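You operate a simulated robot arm through the tools that you are given. There is no shell and no other tool. Be economical: measure what you need, move in short steps, check, and stop when the job is done.

You run a simulated two-armed robot. Do the job below in one go: nothing can be reset, and whatever is moved stays where it is left.

## Task
Free the seized brass valve, stroke it open and shut, then snug its gland.
Fine: orange knob back to EASY first, at the end to SNUG. Hold the valve while the red handle is thrown each way, 4 newtons. It is off the line, at 0 bar.

The check looks at the end state, three seconds after you hand in, the way a careful person would. Anything else that was tipped, shoved, dropped, spilled or broken makes it a failure.

## Robot
Two 7-joint arms with two-finger parallel grippers on one trunk, on a base that drives. Base frame: it is fixed to the floor where the robot stands at the start and does not move with it; the origin is under the middle of the robot, x ahead of it, y to its left, z up; the surface under the hand at the start is at about z = 880. Units: mm, rad, N and s.
The left shoulder is at the start at [80, 131, 947], the right one opposite. With the tool pointing down near the work surface each hand reaches from about 380 to 840 mm from the robot's upright axis, wherever it stands, measured 20 degrees to its own side. Places, roughly: orange knob [500, 0, 1000]; red handle [400, -100, 1000]. Payload 1.57 kg a hand.
The tool frame of a hand sits at the grasp point between the pads (the TCP): z along the fingers, y along the line on which they close. The tips reach 30 mm beyond it. Largest opening 110 mm; finger width 24, thickness 12; the body of the gripper, 48 by 112 mm, starts 78 mm behind the TCP.
Orientation is told as [roll, pitch, yaw] about the base's x, y, z axes, in that order, counted from this pose: with the fingers straight down and closing along the base's y, the tool's x points along the base's -x, its y along +y and its z along -z.

## Interface
- The arms move only by the tool move_arm. It takes "left_rows", "right_rows" or both (then of equal length, played together; a hand with none holds still); each is one flat list of numbers, 7 for each row, row after row: the shift along the tool's x, y, z in units of 20 mm (1.0 is 20 mm), then the turn, a rotation vector about the tool's x, y, z in units of 5 degrees (1.0 is 5 degrees), then the closure, from 0 (fully open) to 1 (shut). In form: [dx, dy, dz, wx, wy, wz, fingers, dx, dy, dz, wx, wy, wz, fingers, ...]. A call has 1 to 12 rows; each row shifts and turns the commanded pose from where the row before left it, along the tool's axes as they then stand. A call with a number of a shift or a turn outside -1 to 1 is refused whole. Rows are played at 5 a second. More than 50 mm and 0.15 rad between two rows, or a gripper value outside its range, and nothing of the call is played. Where a pose cannot be reached the arm comes as near as it can. A force on the tool above 80 N (or 10 N above the force at the start of the call, whichever is more), or a blocked arm, ends the call early, and 0.2 s more pass. Each finger travels about 108 mm/s and halts on what it meets, pressing with about 22 N; the grip force reading is that of the motor and also rises with nothing between the fingers. The clock runs only during rows and for 0.2 s after the last one: add rows that do not move to give the fingers time. It gives the time, the measured TCP pose, the force on the tool (base axes), the opening and the grip force at its end, in the units of the frame above (readings bear some noise), with the torque about the TCP (base axes, N m) and any sound that the robot's microphone picked up, and new pictures: "show" is both (left out), scene, wrist or none (wrist: the cameras of the hands that moved).
- Cameras (640 x 400 px; columns grow to the right, rows downward): "scene" is now at [-42.8, 1.7, 1431.8]; the picture's right is [-0.06, -1.00, 0.00], its down [-0.42, 0.03, -0.91] and it looks along [0.91, -0.06, -0.42] (base axes); focal length 284 px, centre (320, 200). "left" rides on the left gripper at [70, -16, -141] in its tool frame; the picture's right is [0.23, 0.97, 0.00], its down [-0.86, 0.20, -0.48] and it looks along [-0.47, 0.11, 0.88] (tool axes); focal length 222 px, centre (320, 200). "right" rides on the right gripper at [70, 16, -141] in its tool frame; the picture's right is [-0.23, 0.97, 0.00], its down [-0.86, -0.20, -0.48] and it looks along [-0.47, -0.11, 0.88] (tool axes); focal length 222 px, centre (320, 200). There is no depth. A picture from a camera that has moved, and an enlarged one, comes with that camera's place and axes in the base frame and with its lens. The place of the scene camera against the robot may be out by one fixed shift of up to 12 mm in any direction.
- steer(legs): drives the robot by 1 to 6 legs, each [ahead, left, turn to the left] in mm, mm and rad, along the robot's own axes; the way and the turn of a leg run together, so that a leg with both is an arc; at most 1500 mm and 3.142 rad a leg. The arms and the cameras ride along, it lands a little off, and it stops where it bumps. It gives what a move gives, and a new picture of the scene camera.
- head_to(pan, tilt): turns the head with the scene camera to pan (to the left, within 1.902 rad either way) and tilt (down, from -0.506 to 1.204), counted from straight ahead of the robot. It gives what a move gives, and a new picture of the scene camera.
- enlarge(camera, box): a new picture of the part [left, top, right, bottom] of that camera's present view, enlarged. The clock stands still meanwhile.
- hand_in(): hands the job in; it is judged then, once.

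Go step by step. Nothing tells you exact positions but the pictures and the camera data: compare them with the known pose of the tool, close in by small moves and look again before you grip or let go. The budget is 120 turns and 260 pictures, counting those below and the enlarged ones. Unless the task says otherwise, let go and move clear before handing in, and close with one line.

The tools are called after "Emit:" as name(argument=value, ...) on one line, values as JSON. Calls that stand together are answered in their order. move_arm: Moves the arms, as the interface text tells. Its arguments: {"type":"object","properties":{"left_rows":{"type":"array"},"right_rows":{"type":"array"},"show":{"type":"string","enum":["both","scene","wrist","none"]}},"required":[]} The other tools are called the same way: steer (legs) drives the base; head_to (pan, tilt) turns the head that bears the scene camera; enlarge (camera, box) takes an enlarged picture of a part of a camera's view; hand_in () hands the job in.

At the start:

```text
t: 0.0
left_position: [504.8, 84.3, 1242.8]
left_tcp_rot: [-0.001, 0.001, -0.001]
left_contact_force: [0.4, 0.1, 0.6]
left_torque: [0.04, 0.03, -0.02]
left_width: 110.0
left_grasp_force: 0.0
right_position: [572.8, -395.2, 1216.6]
right_tcp_rot: [0.0, 0.0, 0.002]
right_contact_force: [0.3, 0.4, -0.4]
right_torque: [-0.01, -0.01, 0.02]
right_width: 110.1
right_grasp_force: 0.0
robot x, y, heading: [1.2, -1.2, 0.005]
head pan, tilt: [-0.063, 0.431]
```

scene: 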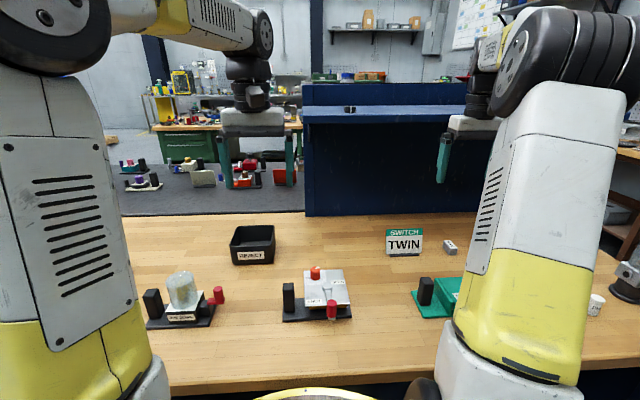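
right: 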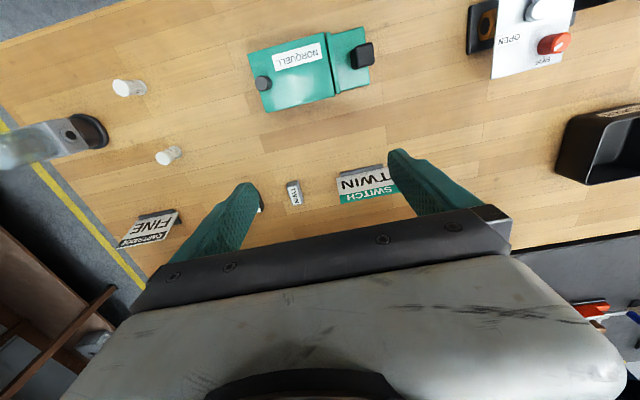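
left: 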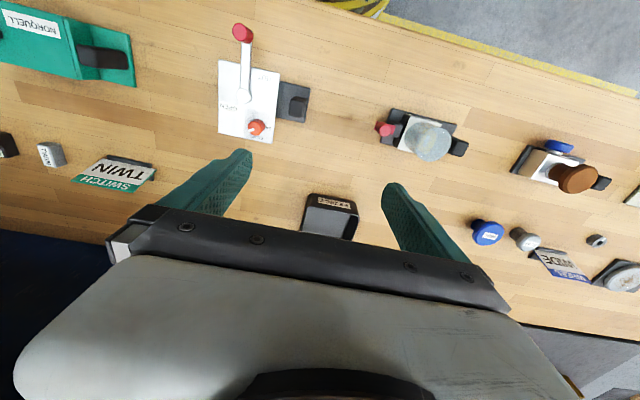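

I see a bench with several fixtures; the middle one carries an orange knob and a red handle. I'll enlarge the views to read the labels before doing anything.

Emit:
enlarge(camera="scene", box=[260, 250, 380, 330])

Emit:
enlarge(camera="left", box=[190, 10, 350, 150])

Emit:
enlarge(camera="scene", box=[120, 210, 320, 340])

Emit:
enlarge(camera="right", box=[60, 0, 400, 260])

Emit:
enlarge(camera="left", box=[370, 90, 640, 310])

```text
5.00 times, centred on (320, 290) of scene
camera zoom: at [-42.8, 1.7, 1431.8], right [-0.06, -1.0, 0.0], down [-0.42, 0.03, -0.91], along [0.91, -0.06, -0.42], focal length 1418 px, centre (320, -250)
```

zoom: 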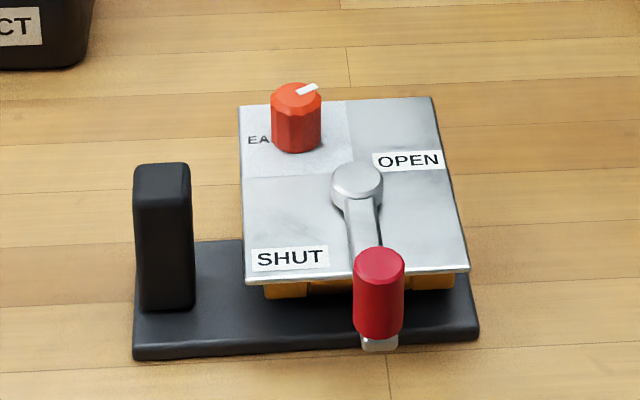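

```text
2.86 times, centred on (270, 80) of left
camera zoom: at [435.5, 68.4, 1385.4], right [-0.23, 0.97, 0.0], down [0.86, 0.2, 0.48], along [0.47, 0.11, -0.88], focal length 635 px, centre (463, 543)
```

zoom: 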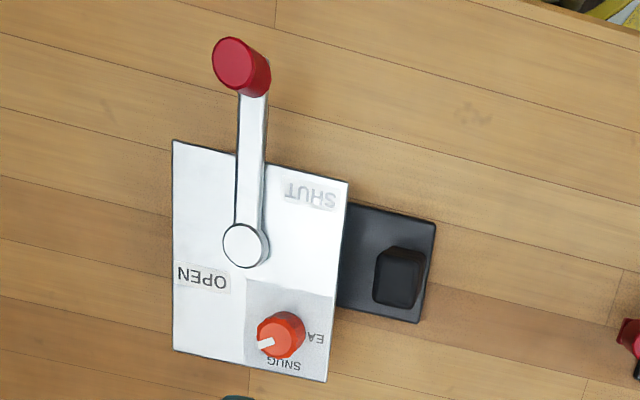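

```text
3.08 times, centred on (220, 275) of scene
camera zoom: at [-42.8, 1.7, 1431.8], right [-0.06, -1.0, 0.0], down [-0.42, 0.03, -0.91], along [0.91, -0.06, -0.42], focal length 873 px, centre (628, -31)
```

zoom: 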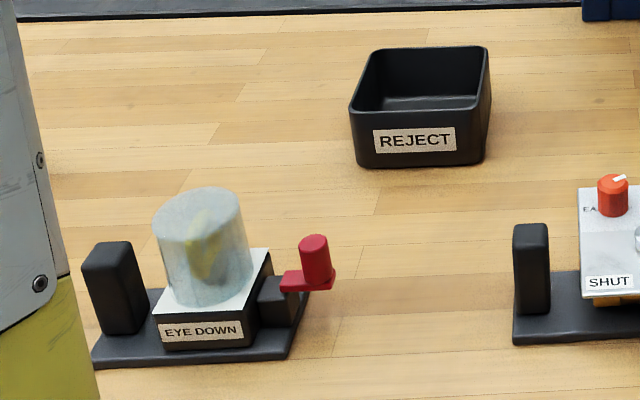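

```text
1.54 times, centred on (230, 130) of right
camera zoom: at [504.0, -378.6, 1356.9], right [0.23, 0.97, 0.0], down [0.86, -0.2, 0.48], along [0.47, -0.11, -0.88], focal length 342 px, centre (458, 308)
```

zoom: 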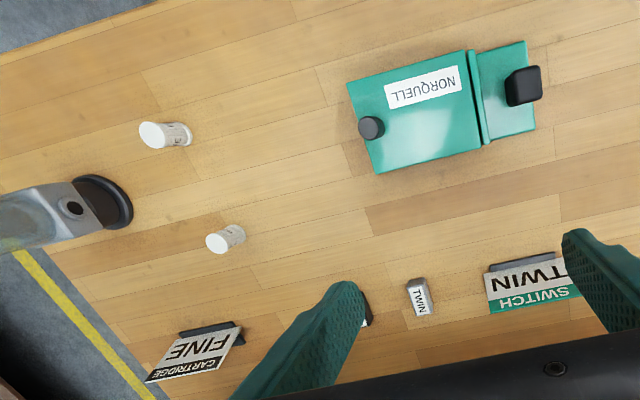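

```text
1.82 times, centred on (505, 200) of left
camera zoom: at [435.5, 68.4, 1385.4], right [-0.23, 0.97, 0.0], down [0.86, 0.2, 0.48], along [0.47, 0.11, -0.88], focal length 404 px, centre (-16, 200)
```

zoom: 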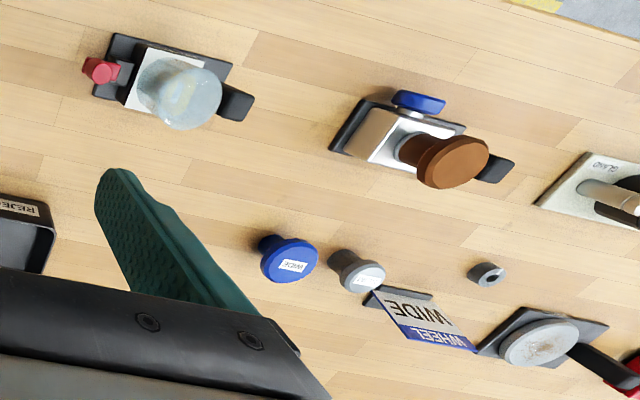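

The valve is a low fixture: black grip post near [477, 42, 978], orange knob near [540, -27, 957], red handle near [404, -53, 985] with its hub near [492, -54]. I'll turn the left hand to hold the post from the left, and bring the right hand closer for a look.

Emit:
move_arm(left_rows=[0, 0, 0.4, 0, 0, -1, 0, 0, 0, 0.4, 0, 0, -1, 0, 0, 0, 0.4, 0, 0, -1, 0, 0, 0, 0.4, 0, 0, -1, 0, 0, 0, 0.4, 0, 0, -1, 0, 0, 0, 0.4, 0, 0, -1, 0, 0, 0, 0.4, 0, 0, -1, 0, 0, 0, 0.4, 0, 0, -1, 0, 0, 0, 0.4, 0, 0, -1, 0, 0, 0, 0.4, 0, 0, -1, 0, 0, 0, 0.4, 0, 0, -1, 0, 0, 0, 0.4, 0, 0, -1, 0], right_rows=[0.14, 1, 0, 0, 0, 0, 0, 0.14, 1, 0, 0, 0, 0, 0, 0.14, 1, 0, 0, 0, 0, 0, 0.14, 1, 0, 0, 0, 0, 0, 0.14, 1, 0, 0, 0, 0, 0, 0.14, 1, 0, 0, 0, 0, 0, 0.14, 1, 0, 0, 0, 0, 0, 0.14, 1, 0, 0, 0, 0, 0, 0.14, 1, 0, 0, 0, 0, 0, 0.14, 1, 0, 0, 0, 0, 0, 0.14, 1, 0, 0, 0, 0, 0, 0.14, 0.8, 0, 0, 0, 0, 0], show="none")

Emit:
move_arm(left_rows=[0, 0, 0.4, 0, 0, -1, 0, 0, 0, 0.4, 0, 0, -1, 0, 0, 0, 0.4, 0, 0, -1, 0, 0, 0, 0.4, 0, 0, -1, 0, 0, 0, 0.4, 0, 0, -1, 0, 0, 0, 0.4, 0, 0, -1, 0, 0, 0, 0, 0, 1, 0, 0, 0, 0, 0, 0, 1, 0, 0, 0, 0, 0, 0, 1, 0, 0, 0, 0, 0, 0, 1, 0, 0, 0, 0, 0, 0, 1, 0, 0, 0, 0, 0, 0, 1, 0, 0], show="both")

Emit:
enlarge(camera="right", box=[240, 0, 480, 150])

```text
t: 2.6
left_position: [504.6, 82.7, 1146.8]
left_tcp_rot: [0.001, -0.001, 1.049]
left_contact_force: [-0.1, -0.1, 0.2]
left_torque: [0.0, -0.01, -0.02]
left_width: 110.0
left_grasp_force: 0.2
right_position: [540.9, -159.7, 1215.9]
right_tcp_rot: [0.001, 0.001, 0.0]
right_contact_force: [0.1, 0.2, -0.1]
right_torque: [0.0, -0.03, 0.01]
right_width: 109.8
right_grasp_force: 0.1
robot x, y, heading: [2.1, -0.1, -0.003]
head pan, tilt: [-0.063, 0.431]
```

```text
t: 5.2
left_position: [503.9, 84.5, 1100.1]
left_tcp_rot: [0.0, 0.525, 1.571]
left_contact_force: [0.1, -0.6, 0.9]
left_torque: [0.03, 0.0, 0.02]
left_width: 110.1
left_grasp_force: 0.1
right_position: [541.2, -159.7, 1216.5]
right_tcp_rot: [0.0, 0.0, 0.0]
right_contact_force: [-0.1, -0.6, 0.2]
right_torque: [0.04, 0.02, 0.01]
right_width: 110.1
right_grasp_force: 0.0
robot x, y, heading: [-0.3, 4.2, 0.002]
head pan, tilt: [-0.063, 0.431]
camera scene: at [-42.9, 1.7, 1431.8], right [-0.06, -1.0, 0.0], down [-0.42, 0.03, -0.91], along [0.91, -0.06, -0.42], focal length 284 px, centre (320, 200)
camera left: at [521.1, 95.2, 1257.6], right [-0.97, -0.2, 0.11], down [-0.2, 0.98, -0.01], along [-0.11, -0.04, -0.99], focal length 222 px, centre (320, 200)
```

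scene: 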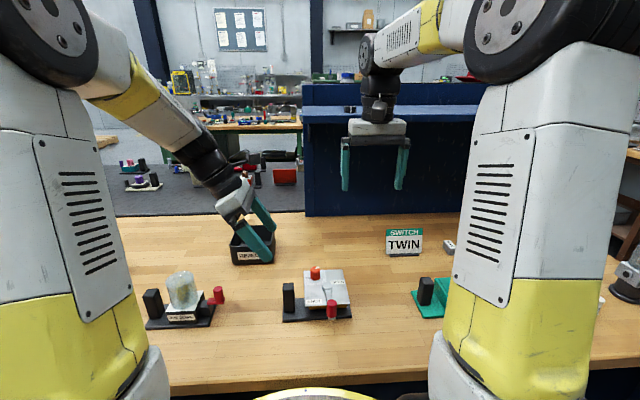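
left: 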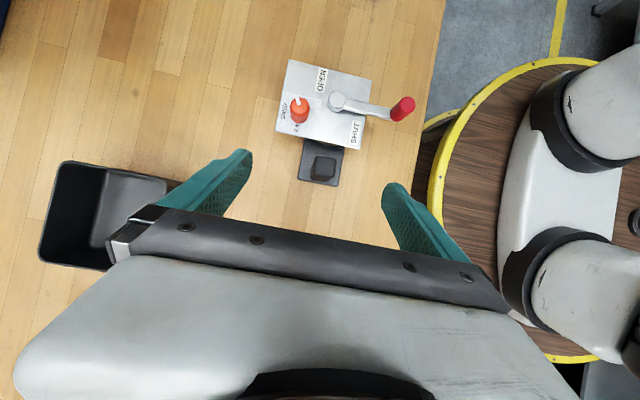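

```text
2.67 times, centred on (360, 75) of right
camera zoom: at [470.6, -142.9, 1356.6], right [0.23, 0.97, 0.0], down [0.86, -0.2, 0.48], along [0.47, -0.11, -0.88], focal length 592 px, centre (213, 533)
```

zoom: 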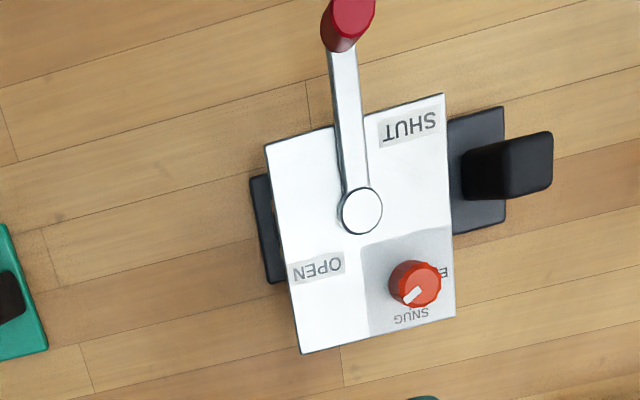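

The left hand is yawed and tilted as wanted. I'll sharpen the post's place with close views before moving in.

Emit:
enlarge(camera="left", box=[265, 55, 425, 195])

Emit:
enlarge(camera="right", box=[360, 30, 460, 130])

```text
2.86 times, centred on (345, 125) of left
camera zoom: at [521.1, 95.2, 1257.6], right [-0.97, -0.2, 0.11], down [-0.2, 0.98, -0.01], along [-0.11, -0.04, -0.99], focal length 635 px, centre (249, 414)
```

zoom: 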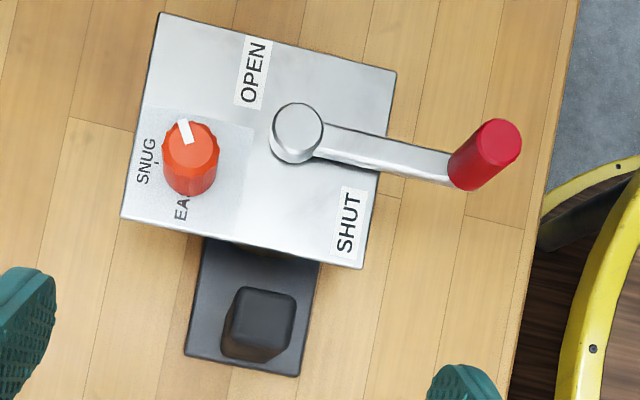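

```text
4.00 times, centred on (410, 80) of right
camera zoom: at [470.6, -142.9, 1356.6], right [0.23, 0.97, 0.0], down [0.86, -0.2, 0.48], along [0.47, -0.11, -0.88], focal length 888 px, centre (-40, 680)
```

zoom: 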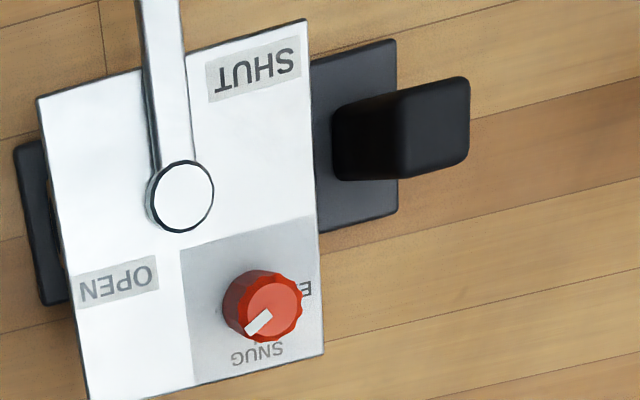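

Triangulated from the wrist cameras: post top [489, 37, 959], knob top [540, -29, 966], hub [491, -59, 958], handle top [404, -60, 985], so the lever lies on SHUT. The left hand now comes close to the post.

Emit:
move_arm(left_rows=[-1, 0.75, 0.95, 0, 0, 0, 0, -1, 0, 0.95, 0, 0, 0, 0, 0, 0, 0.95, 0, 0, 0, 0, 0, 0, 0.95, 0, 0, 0, 0.2, 0, 0, 0, 0, 0, 0, 0.4], show="both")

Emit:
enlarge(camera="scene", box=[220, 220, 380, 330])

```text
t: 6.4
left_position: [491.0, 81.5, 1014.2]
left_tcp_rot: [-0.003, 0.523, 1.57]
left_contact_force: [-1.0, 0.0, -0.9]
left_torque: [0.02, 0.01, -0.01]
left_width: 66.2
left_grasp_force: 0.1
right_position: [541.4, -158.9, 1214.5]
right_tcp_rot: [0.001, 0.0, 0.002]
right_contact_force: [0.8, 1.1, 0.1]
right_torque: [0.02, -0.03, -0.01]
right_width: 109.9
right_grasp_force: 0.0
robot x, y, heading: [-1.1, 3.3, 0.003]
head pan, tilt: [-0.063, 0.431]
camera scene: at [-42.8, 1.8, 1431.8], right [-0.06, -1.0, 0.0], down [-0.42, 0.03, -0.91], along [0.91, -0.06, -0.42], focal length 284 px, centre (320, 200)
camera left: at [507.2, 91.6, 1171.5], right [-0.97, -0.2, 0.11], down [-0.2, 0.98, -0.01], along [-0.11, -0.04, -0.99], focal length 222 px, centre (320, 200)
```

scene: 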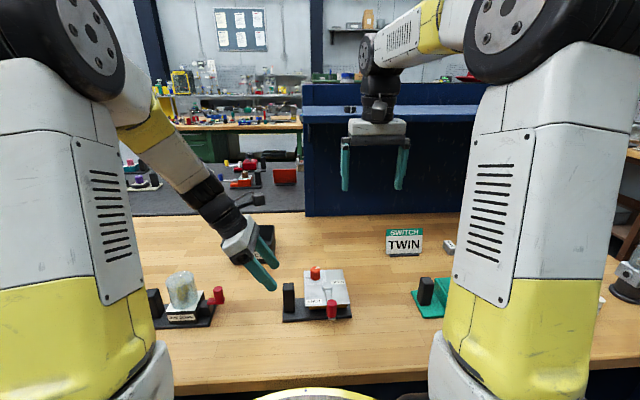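
left: 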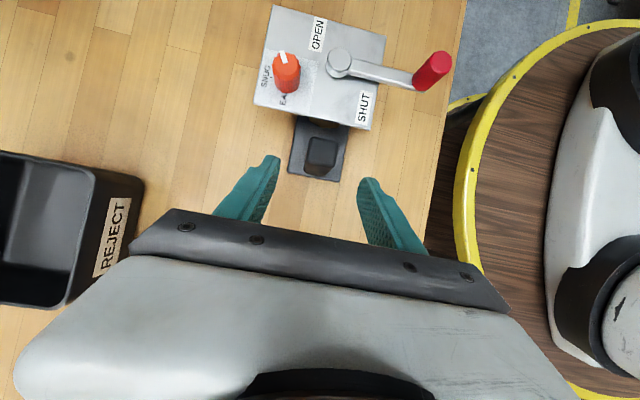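

```text
3.64 times, centred on (300, 275) of scene
camera zoom: at [-42.8, 1.8, 1431.8], right [-0.06, -1.0, 0.0], down [-0.42, 0.03, -0.91], along [0.91, -0.06, -0.42], focal length 1032 px, centre (393, -73)
```

zoom: 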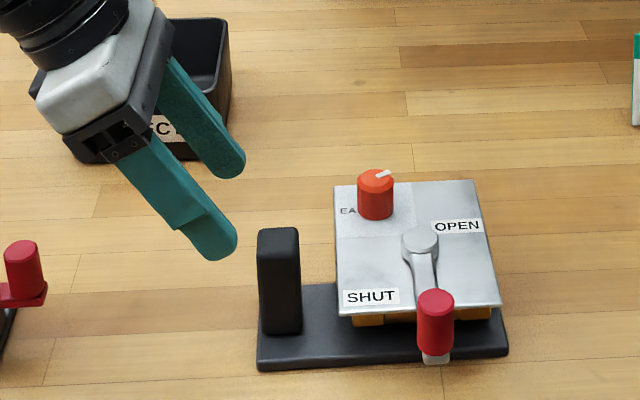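

The post reads [490, 36] again, centred between the fingers. I'll advance along the fingers and check before gripping.

Emit:
move_arm(left_rows=[0, 0, 1, 0, 0, 0, 0.4, 0, 0, 1, 0, 0, 0, 0.4, 0, 0, 1, 0, 0, 0, 0.4, 0, 0, 0.9, 0, 0, 0, 0.4], show="wrist")

Emit:
enlarge(camera="scene", box=[220, 220, 380, 330])

```text
t: 7.4
left_position: [489.1, 42.9, 945.2]
left_tcp_rot: [-0.001, 0.524, 1.571]
left_contact_force: [-0.2, -1.3, 0.2]
left_torque: [-0.01, 0.01, 0.0]
left_width: 66.2
left_grasp_force: 0.0
right_position: [541.3, -158.5, 1215.6]
right_tcp_rot: [-0.001, -0.001, 0.0]
right_contact_force: [-0.5, -0.7, 0.2]
right_torque: [-0.01, -0.04, 0.01]
right_width: 110.2
right_grasp_force: 0.1
robot x, y, heading: [1.9, -2.3, 0.002]
head pan, tilt: [-0.063, 0.431]
camera left: at [506.1, 53.3, 1102.9], right [-0.97, -0.2, 0.11], down [-0.2, 0.98, -0.01], along [-0.11, -0.04, -0.99], focal length 222 px, centre (320, 200)
```

left: 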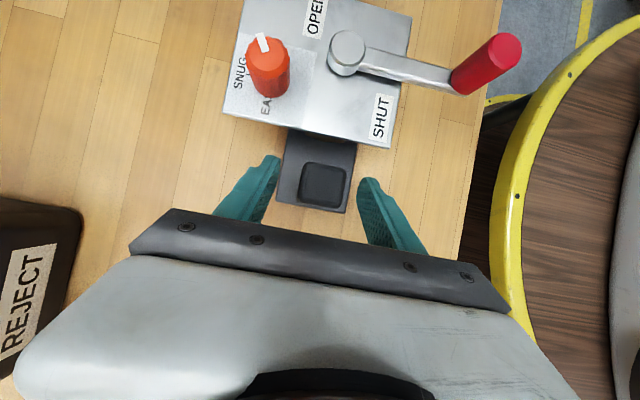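

```text
3.64 times, centred on (300, 275) of scene
camera zoom: at [-42.9, 1.8, 1431.8], right [-0.06, -1.0, 0.0], down [-0.42, 0.03, -0.91], along [0.91, -0.06, -0.42], focal length 1032 px, centre (393, -73)
```

zoom: 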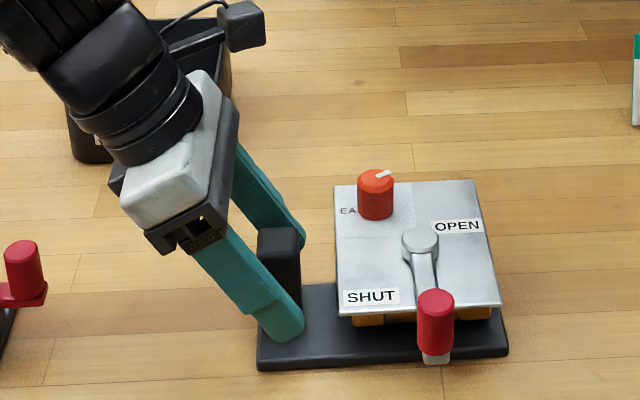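

The fingers straddle the post, centred, without contact. Closing now.

Emit:
move_arm(left_rows=[0, 0, 0, 0, 0, 0, 0.6, 0, 0, 0, 0, 0, 0, 0.75, 0, 0, 0, 0, 0, 0, 0.9, 0, 0, 0, 0, 0, 0, 1], show="none")

Emit:
enlarge(camera="scene", box=[220, 220, 380, 330])

Emit:
enlarge(camera="right", box=[360, 30, 460, 130])

```text
t: 8.4
left_position: [490.4, 42.4, 945.5]
left_tcp_rot: [-0.001, 0.523, 1.571]
left_contact_force: [1.8, 0.0, 0.3]
left_torque: [-0.15, -0.23, 0.24]
left_width: 30.1
left_grasp_force: 22.1
right_position: [541.2, -160.4, 1215.1]
right_tcp_rot: [0.0, -0.001, -0.001]
right_contact_force: [-0.3, 0.3, 0.7]
right_torque: [-0.01, -0.01, -0.01]
right_width: 110.0
right_grasp_force: 0.1
robot x, y, heading: [0.3, 1.2, -0.002]
head pan, tilt: [-0.063, 0.431]
```

```text
3.64 times, centred on (300, 275) of scene
camera zoom: at [-42.7, 1.8, 1431.8], right [-0.06, -1.0, 0.0], down [-0.42, 0.03, -0.91], along [0.91, -0.06, -0.42], focal length 1032 px, centre (393, -73)
```

zoom: 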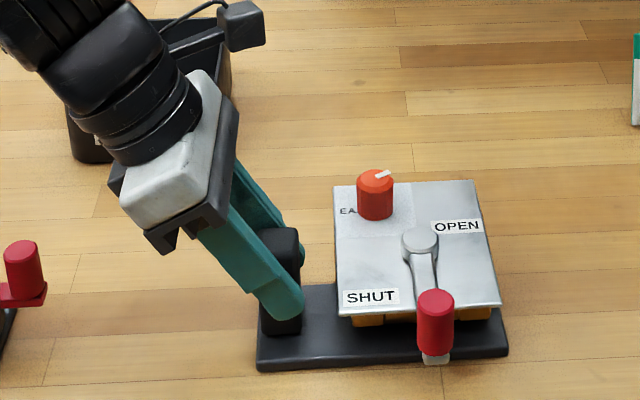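

```text
4.00 times, centred on (410, 80) of right
camera zoom: at [470.8, -142.9, 1356.6], right [0.23, 0.97, 0.0], down [0.86, -0.2, 0.48], along [0.47, -0.11, -0.88], focal length 888 px, centre (-40, 680)
```

zoom: 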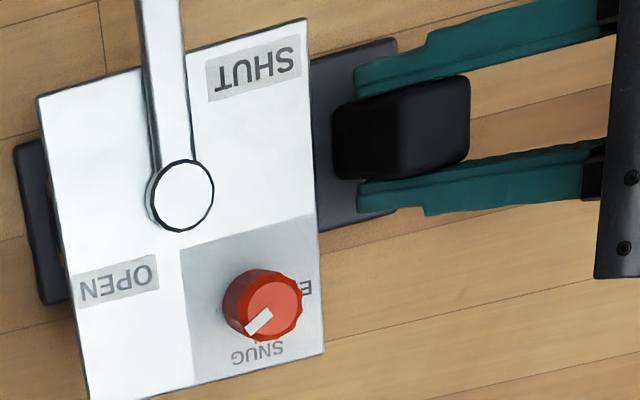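

The post is gripped at 30 mm width, with no load. Pointer is at about -62° azimuth, the SNUG tick is at 0° and EASY is at +90°, so it needs about 152° counter-clockwise. I'll bring the right hand above the knob.

Emit:
move_arm(right_rows=[0, 0.81, 0.97, 0, 0, 0, 0, 0, 0.81, 0.97, 0, 0, 0, 0, 0, 0.81, 0.97, 0, 0, 0, 0, 0, 0.81, 0.97, 0, 0, 0, 0, 0, 0.81, 0.97, 0, 0, 0, 0.2, 0, 0.81, 0.97, 0, 0, 0, 0.4, 0, 0.81, 0.97, 0, 0, 0, 0.5, 0, 0.81, 0.97, 0, 0, 0, 0.5, 0.05, 0, 0, 0, 0, -1, 0.5])

Emit:
enlarge(camera="scene", box=[220, 200, 380, 310])

```text
t: 10.4
left_position: [490.3, 41.2, 946.0]
left_tcp_rot: [0.001, 0.523, 1.57]
left_contact_force: [0.4, 1.6, 0.7]
left_torque: [-0.25, -0.27, 0.26]
left_width: 30.0
left_grasp_force: 21.6
right_position: [541.5, -31.2, 1061.4]
right_tcp_rot: [0.0, 0.0, 0.089]
right_contact_force: [0.7, 0.2, -0.3]
right_torque: [0.0, 0.03, -0.01]
right_width: 55.0
right_grasp_force: 0.0
robot x, y, heading: [0.1, -0.7, -0.0]
head pan, tilt: [-0.063, 0.431]
camera scene: at [-42.8, 1.9, 1431.8], right [-0.06, -1.0, 0.0], down [-0.42, 0.03, -0.91], along [0.91, -0.06, -0.42], focal length 284 px, centre (320, 200)
camera right: at [468.9, -20.0, 1201.6], right [0.14, 0.99, 0.0], down [0.87, -0.12, 0.48], along [0.47, -0.07, -0.88], focal length 222 px, centre (320, 200)
```

scene: 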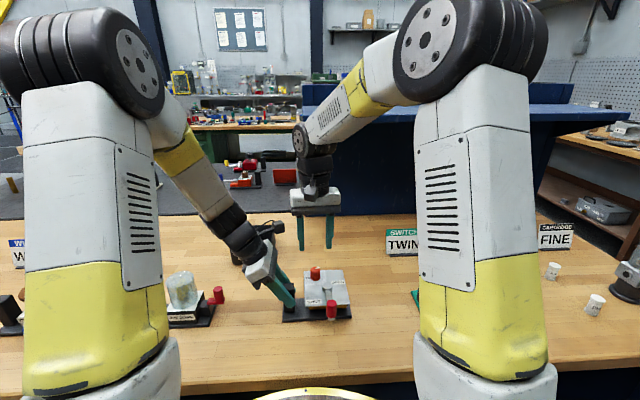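
right: 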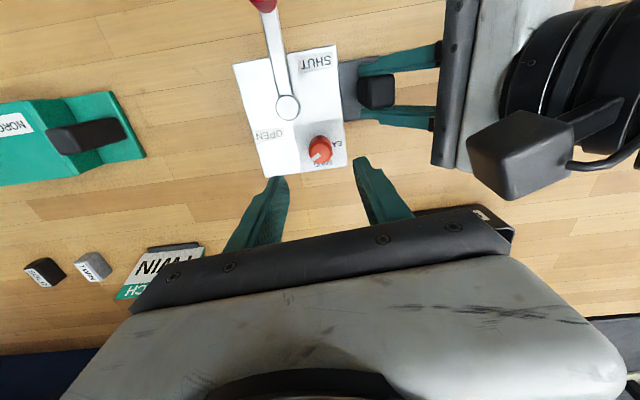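

```text
3.64 times, centred on (300, 255) of scene
camera zoom: at [-42.8, 1.9, 1431.8], right [-0.06, -1.0, 0.0], down [-0.42, 0.03, -0.91], along [0.91, -0.06, -0.42], focal length 1032 px, centre (393, 0)
```

zoom: 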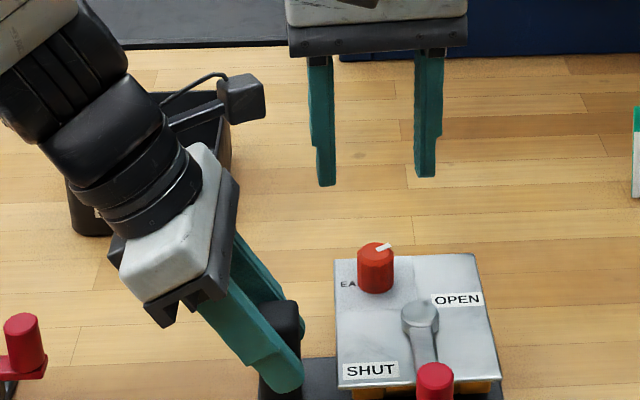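

The left wrist camera would come within a few millimetres of the right hand as it turns. I'll open the left hand briefly, tilt it 15° more about the grip point, and grip again.

Emit:
move_arm(left_rows=[0, 0, 0, 0, 0, 0, 0.6, 0, 0, 0, 0, 0, 0, 0.5, 0, 0, 0, 0, 1, 0, 0.5, 0, 0, 0, 0, 1, 0, 0.5, 0, 0, 0, 0, 1, 0, 0.5, 0, 0, 0, 0, 0, 0, 0.6, 0, 0, 0, 0, 0, 0, 0.75, 0, 0, 0, 0, 0, 0, 0.9, 0, 0, 0, 0, 0, 0, 1], show="none")

Emit:
enlarge(camera="right", box=[220, 0, 620, 250])

Emit:
enlarge(camera="right", box=[270, 120, 370, 182])

```text
t: 12.4
left_position: [491.1, 42.4, 945.1]
left_tcp_rot: [0.002, 0.785, 1.57]
left_contact_force: [2.3, -0.9, -0.4]
left_torque: [-0.42, -0.26, 0.25]
left_width: 29.7
left_grasp_force: 21.8
right_position: [540.5, -30.9, 1061.5]
right_tcp_rot: [-0.001, 0.001, 0.086]
right_contact_force: [0.1, 0.9, 0.8]
right_torque: [0.03, -0.04, 0.0]
right_width: 54.9
right_grasp_force: 0.0
robot x, y, heading: [1.8, 1.5, 0.0]
head pan, tilt: [-0.063, 0.431]
```

```text
1.60 times, centred on (420, 125) of right
camera zoom: at [469.0, -20.3, 1201.8], right [0.14, 0.99, 0.0], down [0.87, -0.12, 0.48], along [0.47, -0.07, -0.88], focal length 355 px, centre (160, 320)
```

zoom: 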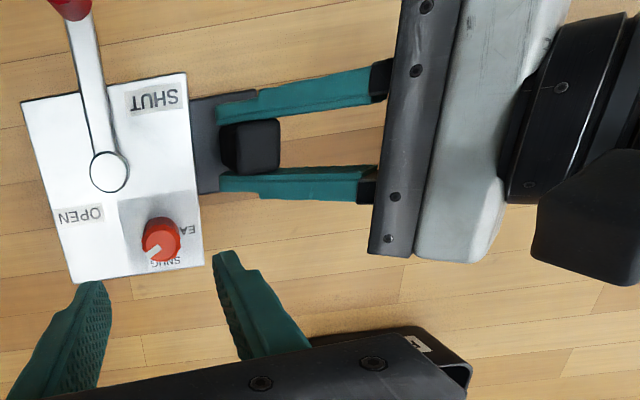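

```text
6.40 times, centred on (320, 151) of right
camera zoom: at [469.0, -20.3, 1201.8], right [0.14, 0.99, 0.0], down [0.87, -0.12, 0.48], along [0.47, -0.07, -0.88], focal length 1422 px, centre (320, 514)
```

zoom: 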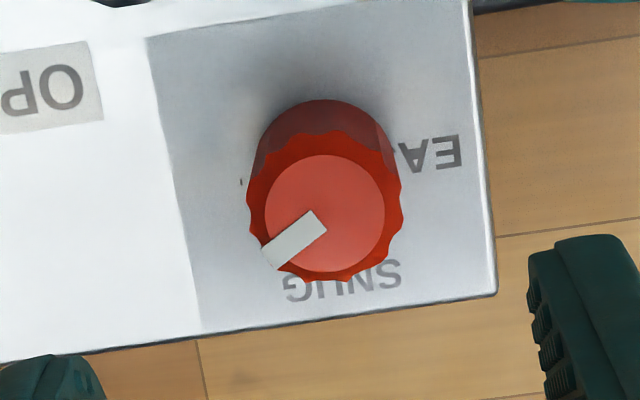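

The left camera is now well clear, and the knob top reads [538, -30], right under the right hand. Lowering onto the knob.

Emit:
move_arm(right_rows=[0.05, 0.03, 0.88, 0, 0, 0, 0.5, 0.03, 0, 0.88, 0, 0, 0, 0.5, 0, 0, 0.88, 0, 0, 0, 0.5, 0, 0, 0.88, 0, 0, 0, 0.5, 0, 0, 0.88, 0, 0, 0, 0.5], show="wrist")

Emit:
enlarge(camera="scene", box=[240, 220, 370, 310])

```text
t: 13.6
left_position: [490.0, 42.6, 944.2]
left_tcp_rot: [0.002, 0.786, 1.573]
left_contact_force: [1.4, 1.4, -0.4]
left_torque: [-0.36, -0.34, 0.3]
left_width: 30.0
left_grasp_force: 21.9
right_position: [537.6, -31.0, 973.2]
right_tcp_rot: [0.0, -0.001, 0.087]
right_contact_force: [-0.2, -0.6, 0.5]
right_torque: [-0.01, 0.01, 0.01]
right_width: 54.9
right_grasp_force: 0.1
robot x, y, heading: [-0.0, -1.9, -0.001]
head pan, tilt: [-0.063, 0.431]
camera right: at [467.3, -19.3, 1113.6], right [0.14, 0.99, 0.0], down [0.87, -0.12, 0.48], along [0.47, -0.07, -0.88], focal length 222 px, centre (320, 200)
```

right: 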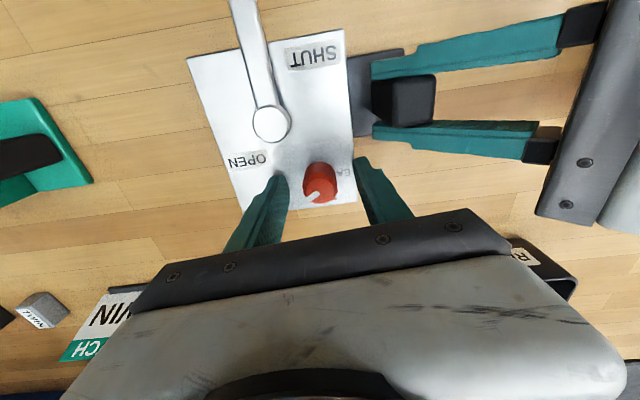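

```text
4.44 times, centred on (305, 265) of scene
camera zoom: at [-42.8, 1.8, 1431.8], right [-0.06, -1.0, 0.0], down [-0.42, 0.03, -0.91], along [0.91, -0.06, -0.42], focal length 1261 px, centre (387, -89)
```

zoom: 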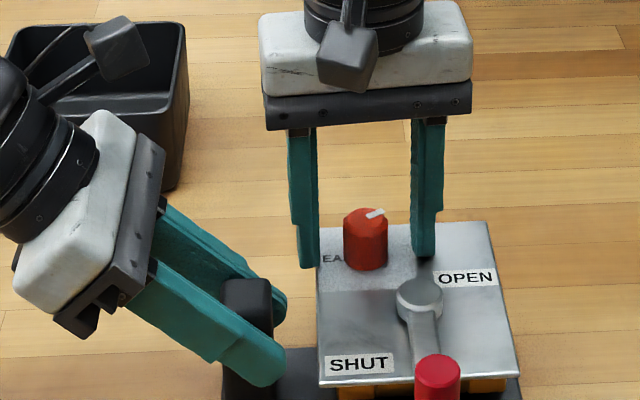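

The fingers straddle the knob, clear of the plate. I'll close and start with a short counter-clockwise turn.

Emit:
move_arm(right_rows=[0, 0, 0, 0, 0, 0, 0.6, 0, 0, 0, 0, 0, 0, 0.7, 0, 0, 0, 0, 0, 0, 0.8, 0, 0, 0, 0, 0, 0, 1, 0, 0, 0, 0, 0, 0, 1], show="none")

Emit:
move_arm(right_rows=[0, 0, 0, 0, 0, -1, 1, 0, 0, 0, 0, 0, -1, 1, 0, 0, 0, 0, 0, -1, 1, 0, 0, 0, 0, 0, -1, 1], show="wrist")

```text
t: 14.8
left_position: [489.0, 41.7, 944.9]
left_tcp_rot: [0.0, 0.785, 1.569]
left_contact_force: [2.2, -0.8, 2.2]
left_torque: [0.01, -0.17, 0.22]
left_width: 29.9
left_grasp_force: 21.5
right_position: [538.2, -30.0, 972.5]
right_tcp_rot: [0.001, -0.001, 0.086]
right_contact_force: [-1.6, 0.8, 0.0]
right_torque: [-0.02, -0.06, 0.03]
right_width: 25.6
right_grasp_force: 21.8
robot x, y, heading: [-1.1, 0.7, 0.001]
head pan, tilt: [-0.063, 0.431]
```

```text
t: 15.8
left_position: [489.5, 41.4, 946.1]
left_tcp_rot: [0.0, 0.784, 1.57]
left_contact_force: [1.4, 0.2, -0.9]
left_torque: [-0.15, -0.14, 0.19]
left_width: 29.9
left_grasp_force: 22.4
right_position: [538.1, -31.6, 973.0]
right_tcp_rot: [0.0, -0.001, 0.44]
right_contact_force: [-2.5, -1.6, 0.2]
right_torque: [-0.01, 0.03, -0.02]
right_width: 25.5
right_grasp_force: 21.9
robot x, y, heading: [-1.0, 2.9, -0.007]
head pan, tilt: [-0.063, 0.431]
camera right: at [467.8, -44.2, 1113.6], right [-0.21, 0.98, 0.0], down [0.86, 0.18, 0.48], along [0.47, 0.1, -0.88], focal length 222 px, centre (320, 200)
```

right: 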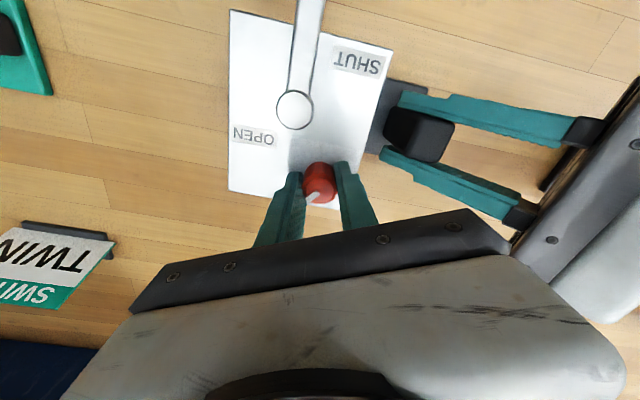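

The knob turns along with the hand easily. Continuing the stroke to about 80° yaw.

Emit:
move_arm(right_rows=[0, 0, 0, 0, 0, -1, 1, 0, 0, 0, 0, 0, -1, 1, 0, 0, 0, 0, 0, -1, 1, 0, 0, 0, 0, 0, -1, 1, 0, 0, 0, 0, 0, -1, 1, 0, 0, 0, 0, 0, -1, 1, 0, 0, 0, 0, 0, -1, 1, 0, 0, 0, 0, 0, -1, 1, 0, 0, 0, 0, 0, -1, 1, 0, 0, 0, 0, 0, -1, 1, 0, 0, 0, 0, 0, -1, 1], show="wrist")

Emit:
enlarge(camera="scene", box=[240, 220, 370, 310])

```text
t: 18.2
left_position: [489.6, 41.3, 944.8]
left_tcp_rot: [-0.001, 0.786, 1.572]
left_contact_force: [-3.1, 7.8, 7.3]
left_torque: [-0.36, -0.58, 0.18]
left_width: 29.9
left_grasp_force: 22.1
right_position: [539.0, -29.8, 972.4]
right_tcp_rot: [0.001, 0.0, 1.397]
right_contact_force: [2.5, -8.1, -7.1]
right_torque: [-0.28, -0.07, -0.04]
right_width: 25.5
right_grasp_force: 22.4
robot x, y, heading: [-0.3, 1.1, -0.002]
head pan, tilt: [-0.063, 0.431]
camera right: at [509.3, -95.0, 1113.9], right [-0.92, 0.39, 0.0], down [0.34, 0.81, 0.48], along [0.19, 0.44, -0.88], focal length 222 px, centre (320, 200)
```

right: 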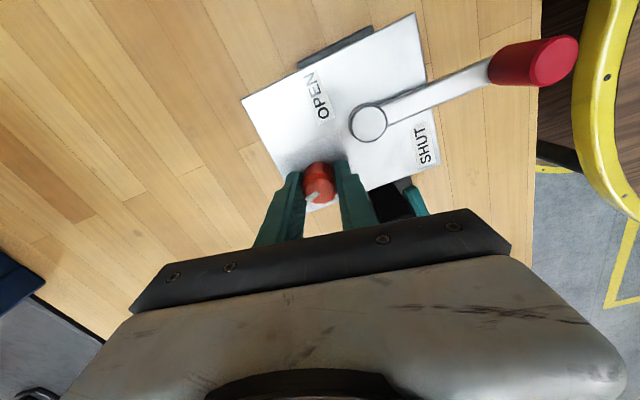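

```text
4.44 times, centred on (305, 265) of scene
camera zoom: at [-42.6, 1.8, 1431.8], right [-0.06, -1.0, 0.0], down [-0.42, 0.03, -0.91], along [0.91, -0.06, -0.42], focal length 1261 px, centre (387, -89)
```

zoom: 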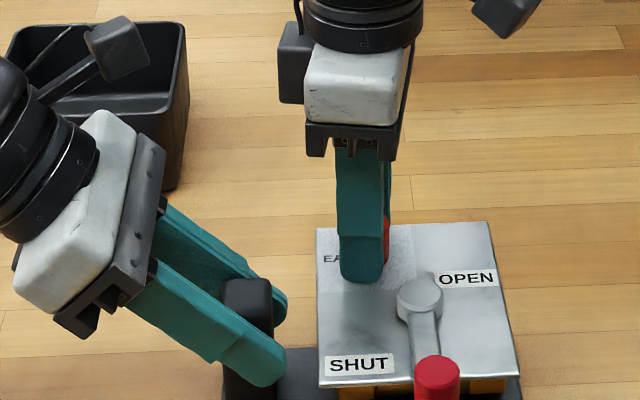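

Pointer has moved along with the hand to about +13°. I'll open, turn back, and look before the second stroke.

Emit:
move_arm(right_rows=[0, 0, 0, 0, 0, 0, 0.8, 0, 0, 0, 0, 0, 0, 0.6, 0, 0, 0, 0, 0, 0, 0.6, 0, 0, 0, 0, 0, 1, 0.6, 0, 0, 0, 0, 0, 1, 0.6, 0, 0, 0, 0, 0, 1, 0.6, 0, 0, 0, 0, 0, 1, 0.6, 0, 0, 0, 0, 0, 1, 0.6, 0, 0, 0, 0, 0, 1, 0.6, 0, 0, 0, 0, 0, 1, 0.6, 0, 0, 0, 0, 0, 1, 0.6, 0, 0, 0, 0, 0, 1, 0.6], show="none")

Emit:
move_arm(right_rows=[0, 0, 0, 0, 0, 1, 0.6, 0, 0, 0, 0, 0, 1, 0.6, 0, 0, 0, 0, 0, 1, 0.6, 0, 0, 0, 0, 0, 1, 0.6, 0, 0, 0, 0, 0, 1, 0.6, 0, 0, 0, 0, 0, 1, 0.6], show="none")

Emit:
enlarge(camera="right", box=[270, 130, 370, 220])

Emit:
enlarge(camera="scene", box=[280, 250, 360, 310])

```text
t: 20.8
left_position: [489.9, 40.9, 946.5]
left_tcp_rot: [0.001, 0.785, 1.571]
left_contact_force: [-0.9, -0.5, 0.0]
left_torque: [-0.02, 0.06, -0.04]
left_width: 29.9
left_grasp_force: 22.2
right_position: [537.8, -29.0, 973.0]
right_tcp_rot: [-0.001, 0.001, 0.61]
right_contact_force: [0.2, 0.2, 0.2]
right_torque: [0.0, 0.01, 0.0]
right_width: 43.9
right_grasp_force: 0.0
robot x, y, heading: [0.0, -2.7, 0.001]
head pan, tilt: [-0.063, 0.431]
```

```text
t: 22.2
left_position: [489.9, 42.2, 944.1]
left_tcp_rot: [0.001, 0.784, 1.57]
left_contact_force: [-0.7, 0.3, 0.1]
left_torque: [0.06, 0.08, -0.03]
left_width: 30.2
left_grasp_force: 21.7
right_position: [538.7, -28.3, 973.4]
right_tcp_rot: [0.0, -0.001, 0.085]
right_contact_force: [-0.6, 0.3, -0.4]
right_torque: [0.02, 0.01, -0.01]
right_width: 44.0
right_grasp_force: 0.1
robot x, y, heading: [2.5, -1.1, 0.003]
head pan, tilt: [-0.063, 0.431]
```

```text
4.44 times, centred on (320, 175) of right
camera zoom: at [466.9, -18.2, 1113.8], right [0.14, 0.99, 0.0], down [0.87, -0.13, 0.48], along [0.47, -0.07, -0.88], focal length 987 px, centre (320, 311)
```

zoom: 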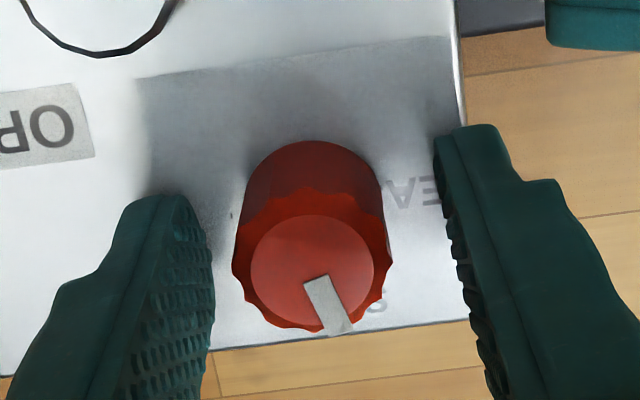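

```text
6.67 times, centred on (320, 280) of scene
camera zoom: at [-42.8, 1.8, 1431.8], right [-0.06, -1.0, 0.0], down [-0.42, 0.03, -0.91], along [0.91, -0.06, -0.42], focal length 1891 px, centre (320, -333)
```

zoom: 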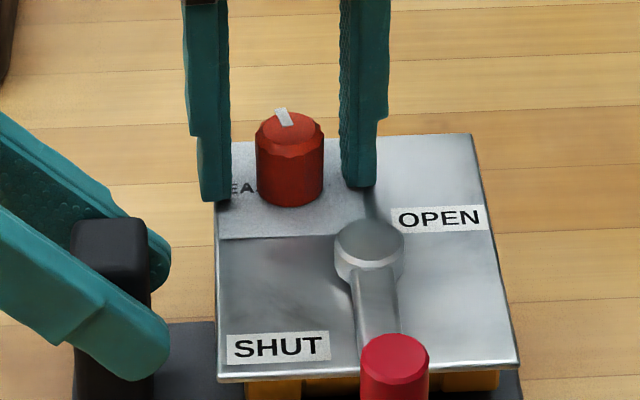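

The pointer is now at roughly +17°, just past SNUG, so about 73° more brings it to EASY. Second stroke.

Emit:
move_arm(right_rows=[0, 0, 0, 0, 0, 0, 0.75, 0, 0, 0, 0, 0, 0, 0.9, 0, 0, 0, 0, 0, 0, 1, 0, 0, 0, 0, 0, -1, 1, 0, 0, 0, 0, 0, -1, 1, 0, 0, 0, 0, 0, -1, 1, 0, 0, 0, 0, 0, -1, 1, 0, 0, 0, 0, 0, -1, 1, 0, 0, 0, 0, 0, -1, 1, 0, 0, 0, 0, 0, -1, 1, 0, 0, 0, 0, 0, -1, 1, 0, 0, 0, 0, 0, -1, 1], show="none")

Emit:
move_arm(right_rows=[0, 0, 0, 0, 0, -1, 1, 0, 0, 0, 0, 0, -1, 1, 0, 0, 0, 0, 0, -1, 1, 0, 0, 0, 0, 0, -1, 1, 0, 0, 0, 0, 0, -1, 1], show="none")

Emit:
enlarge(camera="right", box=[270, 130, 370, 220])

Emit:
enlarge(camera="left", box=[220, 0, 420, 125])

```text
t: 24.8
left_position: [490.2, 42.3, 945.3]
left_tcp_rot: [0.0, 0.785, 1.57]
left_contact_force: [-2.6, 10.0, -0.3]
left_torque: [0.19, 0.1, 0.28]
left_width: 29.9
left_grasp_force: 22.0
right_position: [538.5, -29.5, 973.8]
right_tcp_rot: [-0.001, 0.0, 0.875]
right_contact_force: [2.4, -6.8, 4.1]
right_torque: [0.06, -0.14, -0.01]
right_width: 25.4
right_grasp_force: 22.1
robot x, y, heading: [1.1, -4.2, -0.005]
head pan, tilt: [-0.063, 0.431]
```

```text
t: 26.0
left_position: [490.3, 41.1, 945.8]
left_tcp_rot: [0.0, 0.784, 1.57]
left_contact_force: [5.0, 8.2, 0.3]
left_torque: [-0.18, 0.4, 0.39]
left_width: 29.7
left_grasp_force: 22.2
right_position: [538.2, -30.2, 973.4]
right_tcp_rot: [0.0, -0.001, 1.31]
right_contact_force: [-6.4, -7.8, 13.7]
right_torque: [-0.22, 0.23, -0.04]
right_width: 25.2
right_grasp_force: 22.0
robot x, y, heading: [1.4, 0.0, -0.001]
head pan, tilt: [-0.063, 0.431]
```

```text
4.44 times, centred on (320, 175) of right
camera zoom: at [504.0, -91.8, 1113.7], right [-0.88, 0.47, 0.0], down [0.41, 0.78, 0.48], along [0.22, 0.42, -0.88], focal length 987 px, centre (320, 311)
```

zoom: 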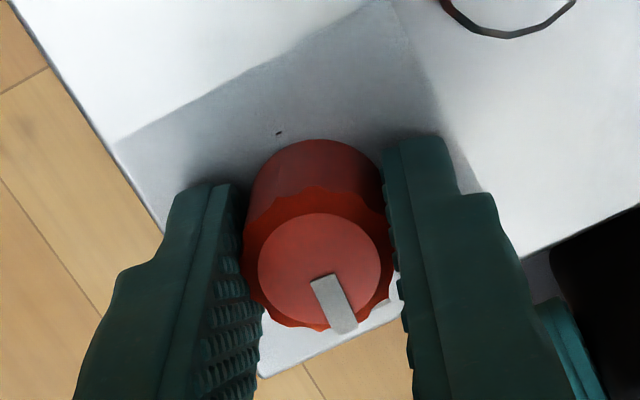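

```text
3.20 times, centred on (320, 62) of left
camera zoom: at [506.2, 93.1, 1095.4], right [-0.97, -0.16, 0.16], down [-0.2, 0.94, -0.27], along [-0.11, -0.29, -0.95], focal length 711 px, centre (320, 640)
```

zoom: 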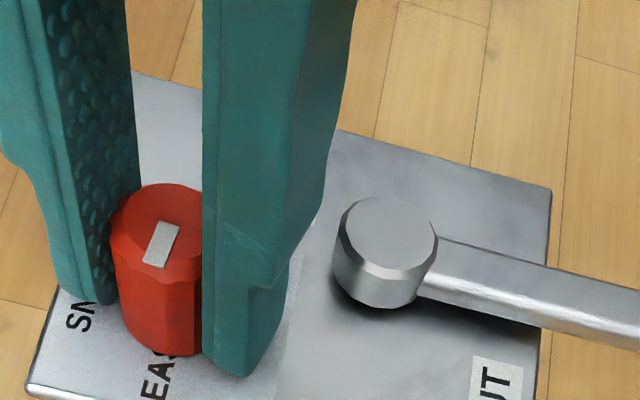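

The pointer is around +83°, nearly at EASY. A little further, then I'll release and look.

Emit:
move_arm(right_rows=[0, 0, 0, 0, 0, -0.9, 1, 0, 0, 0, 0, 0, -0.5, 1, 0, 0, 0, 0, 0, 0, 1, 0, 0, 0, 0, 0, 0, 0.8, 0, 0, 0, 0, 0, 0, 0.6, 0, 0, 0, 0, 0, 0, 0.6], show="none")

Emit:
move_arm(right_rows=[0, 0, -1, 0, 0, 0, 0.6, 0, 0, -1, 0, 0, 0, 0.6, 0, 0, -1, 0, 0, 0, 0.6, 0, 0, -1, 0, 0, 0, 0.6], show="none")

Emit:
enlarge(camera="right", box=[260, 90, 380, 190])

Emit:
enlarge(camera="left", box=[220, 0, 420, 125])

```text
t: 27.4
left_position: [489.4, 41.8, 945.4]
left_tcp_rot: [0.003, 0.785, 1.57]
left_contact_force: [0.4, -1.2, 0.8]
left_torque: [0.02, 0.1, -0.19]
left_width: 30.0
left_grasp_force: 21.4
right_position: [538.8, -28.5, 972.5]
right_tcp_rot: [0.001, 0.0, 1.431]
right_contact_force: [0.2, 1.3, 3.1]
right_torque: [0.0, -0.08, 0.0]
right_width: 43.9
right_grasp_force: 0.0
robot x, y, heading: [-0.7, -1.6, 0.004]
head pan, tilt: [-0.063, 0.431]
```

```text
t: 28.4
left_position: [490.0, 42.3, 946.1]
left_tcp_rot: [0.001, 0.786, 1.572]
left_contact_force: [0.9, -0.9, 0.2]
left_torque: [-0.47, -0.09, 0.07]
left_width: 29.8
left_grasp_force: 21.7
right_position: [536.2, -29.4, 1053.3]
right_tcp_rot: [0.001, -0.002, 1.431]
right_contact_force: [-0.3, -0.3, 1.2]
right_torque: [-0.01, 0.0, -0.03]
right_width: 44.2
right_grasp_force: 0.1
robot x, y, heading: [-0.4, 0.1, -0.002]
head pan, tilt: [-0.063, 0.431]
```

```text
4.00 times, centred on (320, 140) of right
camera zoom: at [510.8, -95.5, 1193.3], right [-0.93, 0.36, 0.0], down [0.32, 0.82, 0.48], along [0.17, 0.45, -0.88], focal length 888 px, centre (320, 440)
```

zoom: 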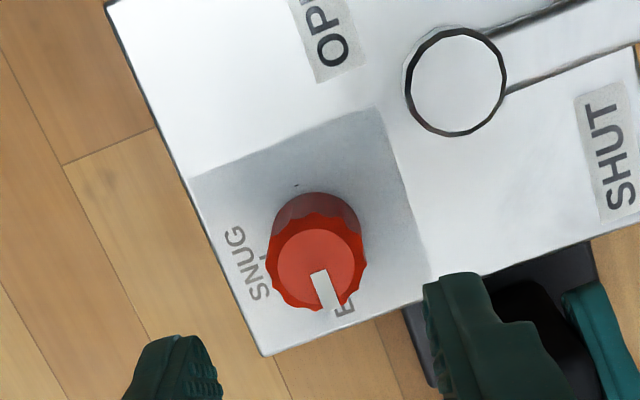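

```text
3.20 times, centred on (320, 62) of left
camera zoom: at [506.3, 93.0, 1095.6], right [-0.97, -0.16, 0.16], down [-0.2, 0.94, -0.27], along [-0.11, -0.29, -0.95], focal length 711 px, centre (320, 640)
```

zoom: 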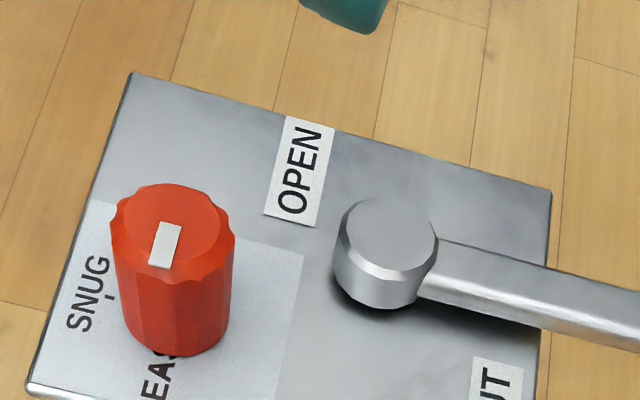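

The pointer now stands on EASY. Next I'll bring the right hand over the red handle, turning it back to close along y.

Emit:
move_arm(right_rows=[0.35, 0.9, 0, 0, 0, 0, 0.6, 0.35, 0.9, 0, 0, 0, 0, 0.6, 0.35, 0.9, 0, 0, 0, 0, 0.6, 0.35, 0.9, 0, 0, 0, 0, 0.6, 0.35, 0.9, 0, 0, 0, 0, 0.6, 0.35, 0.9, 0, 0, 0, 0, 0.6, 0.35, 0.9, 0, 0, 0, 0, 0.6], show="none")

Emit:
move_arm(right_rows=[0, 0, 0, 0, 0, 1, 0.6, 0, 0, 0, 0, 0, 1, 0.6, 0, 0, 0, 0, 0, 1, 0.6, 0, 0, 0, 0, 0, 1, 0.6, 0, 0, 0, 0, 0, 1, 0.6, 0, 0, 0, 0, 0, 1, 0.6, 0, 0, 0, 0, 0, 1, 0.6, 0, 0, 0, 0, 0, 1, 0.6], show="none")

Emit:
move_arm(right_rows=[0, 0, 0, 0, 0, 1, 0.6, 0, 0, 0, 0, 0, 1, 0.6, 0, 0, 0, 0, 0, 1, 0.6, 0, 0, 0, 0, 0, 1, 0.6, 0, 0, 0, 0, 0, 1, 0.6, 0, 0, 0, 0, 0, 1, 0.6, 0, 0, 0, 0, 0, 1, 0.6, 0, 0, 0, 0, 0, 1, 0.6, 0, 0, 0, 0, 0, 0.4, 0.6], show="both")

```text
t: 30.0
left_position: [489.8, 42.6, 945.2]
left_tcp_rot: [0.0, 0.785, 1.569]
left_contact_force: [0.4, 0.6, 2.9]
left_torque: [-0.71, -0.16, 0.19]
left_width: 30.2
left_grasp_force: 22.1
right_position: [406.9, -61.0, 1054.3]
right_tcp_rot: [0.0, 0.001, 1.431]
right_contact_force: [-0.1, -0.2, 0.3]
right_torque: [-0.03, -0.03, -0.01]
right_width: 43.9
right_grasp_force: 0.1
robot x, y, heading: [-0.3, -3.8, -0.003]
head pan, tilt: [-0.063, 0.431]
```

```text
t: 31.8
left_position: [489.3, 42.2, 945.5]
left_tcp_rot: [0.001, 0.786, 1.571]
left_contact_force: [0.9, 0.6, 0.8]
left_torque: [0.09, 0.03, 0.12]
left_width: 29.9
left_grasp_force: 21.7
right_position: [407.0, -60.1, 1053.1]
right_tcp_rot: [-0.001, -0.001, 0.73]
right_contact_force: [-0.2, -0.3, 1.3]
right_torque: [-0.02, 0.0, 0.03]
right_width: 43.8
right_grasp_force: 0.0
robot x, y, heading: [1.5, 1.2, -0.001]
head pan, tilt: [-0.063, 0.431]
```

```text
t: 33.8
left_position: [488.8, 42.0, 945.0]
left_tcp_rot: [0.0, 0.785, 1.571]
left_contact_force: [0.3, 2.0, -0.8]
left_torque: [0.04, 0.01, 0.07]
left_width: 29.8
left_grasp_force: 22.3
right_position: [406.9, -59.5, 1053.1]
right_tcp_rot: [-0.001, 0.0, -0.001]
right_contact_force: [0.3, -0.3, 0.4]
right_torque: [0.01, 0.03, -0.01]
right_width: 43.6
right_grasp_force: 0.0
robot x, y, heading: [4.1, -2.1, -0.0]
head pan, tilt: [-0.063, 0.431]
camera scene: at [-42.8, 1.9, 1431.8], right [-0.06, -1.0, 0.0], down [-0.42, 0.03, -0.91], along [0.91, -0.06, -0.42], focal length 284 px, centre (320, 200)
camera right: at [336.4, -42.5, 1193.6], right [0.23, 0.97, 0.0], down [0.85, -0.2, 0.48], along [0.47, -0.11, -0.88], focal length 222 px, centre (320, 200)
```

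scene: 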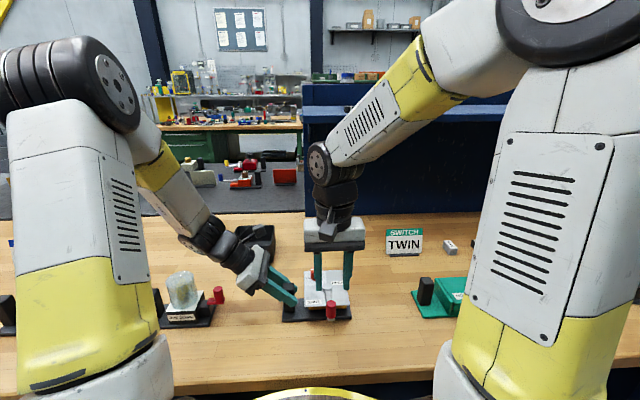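
right: 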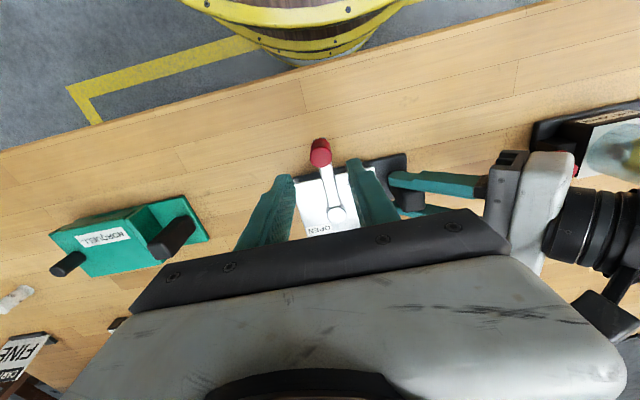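

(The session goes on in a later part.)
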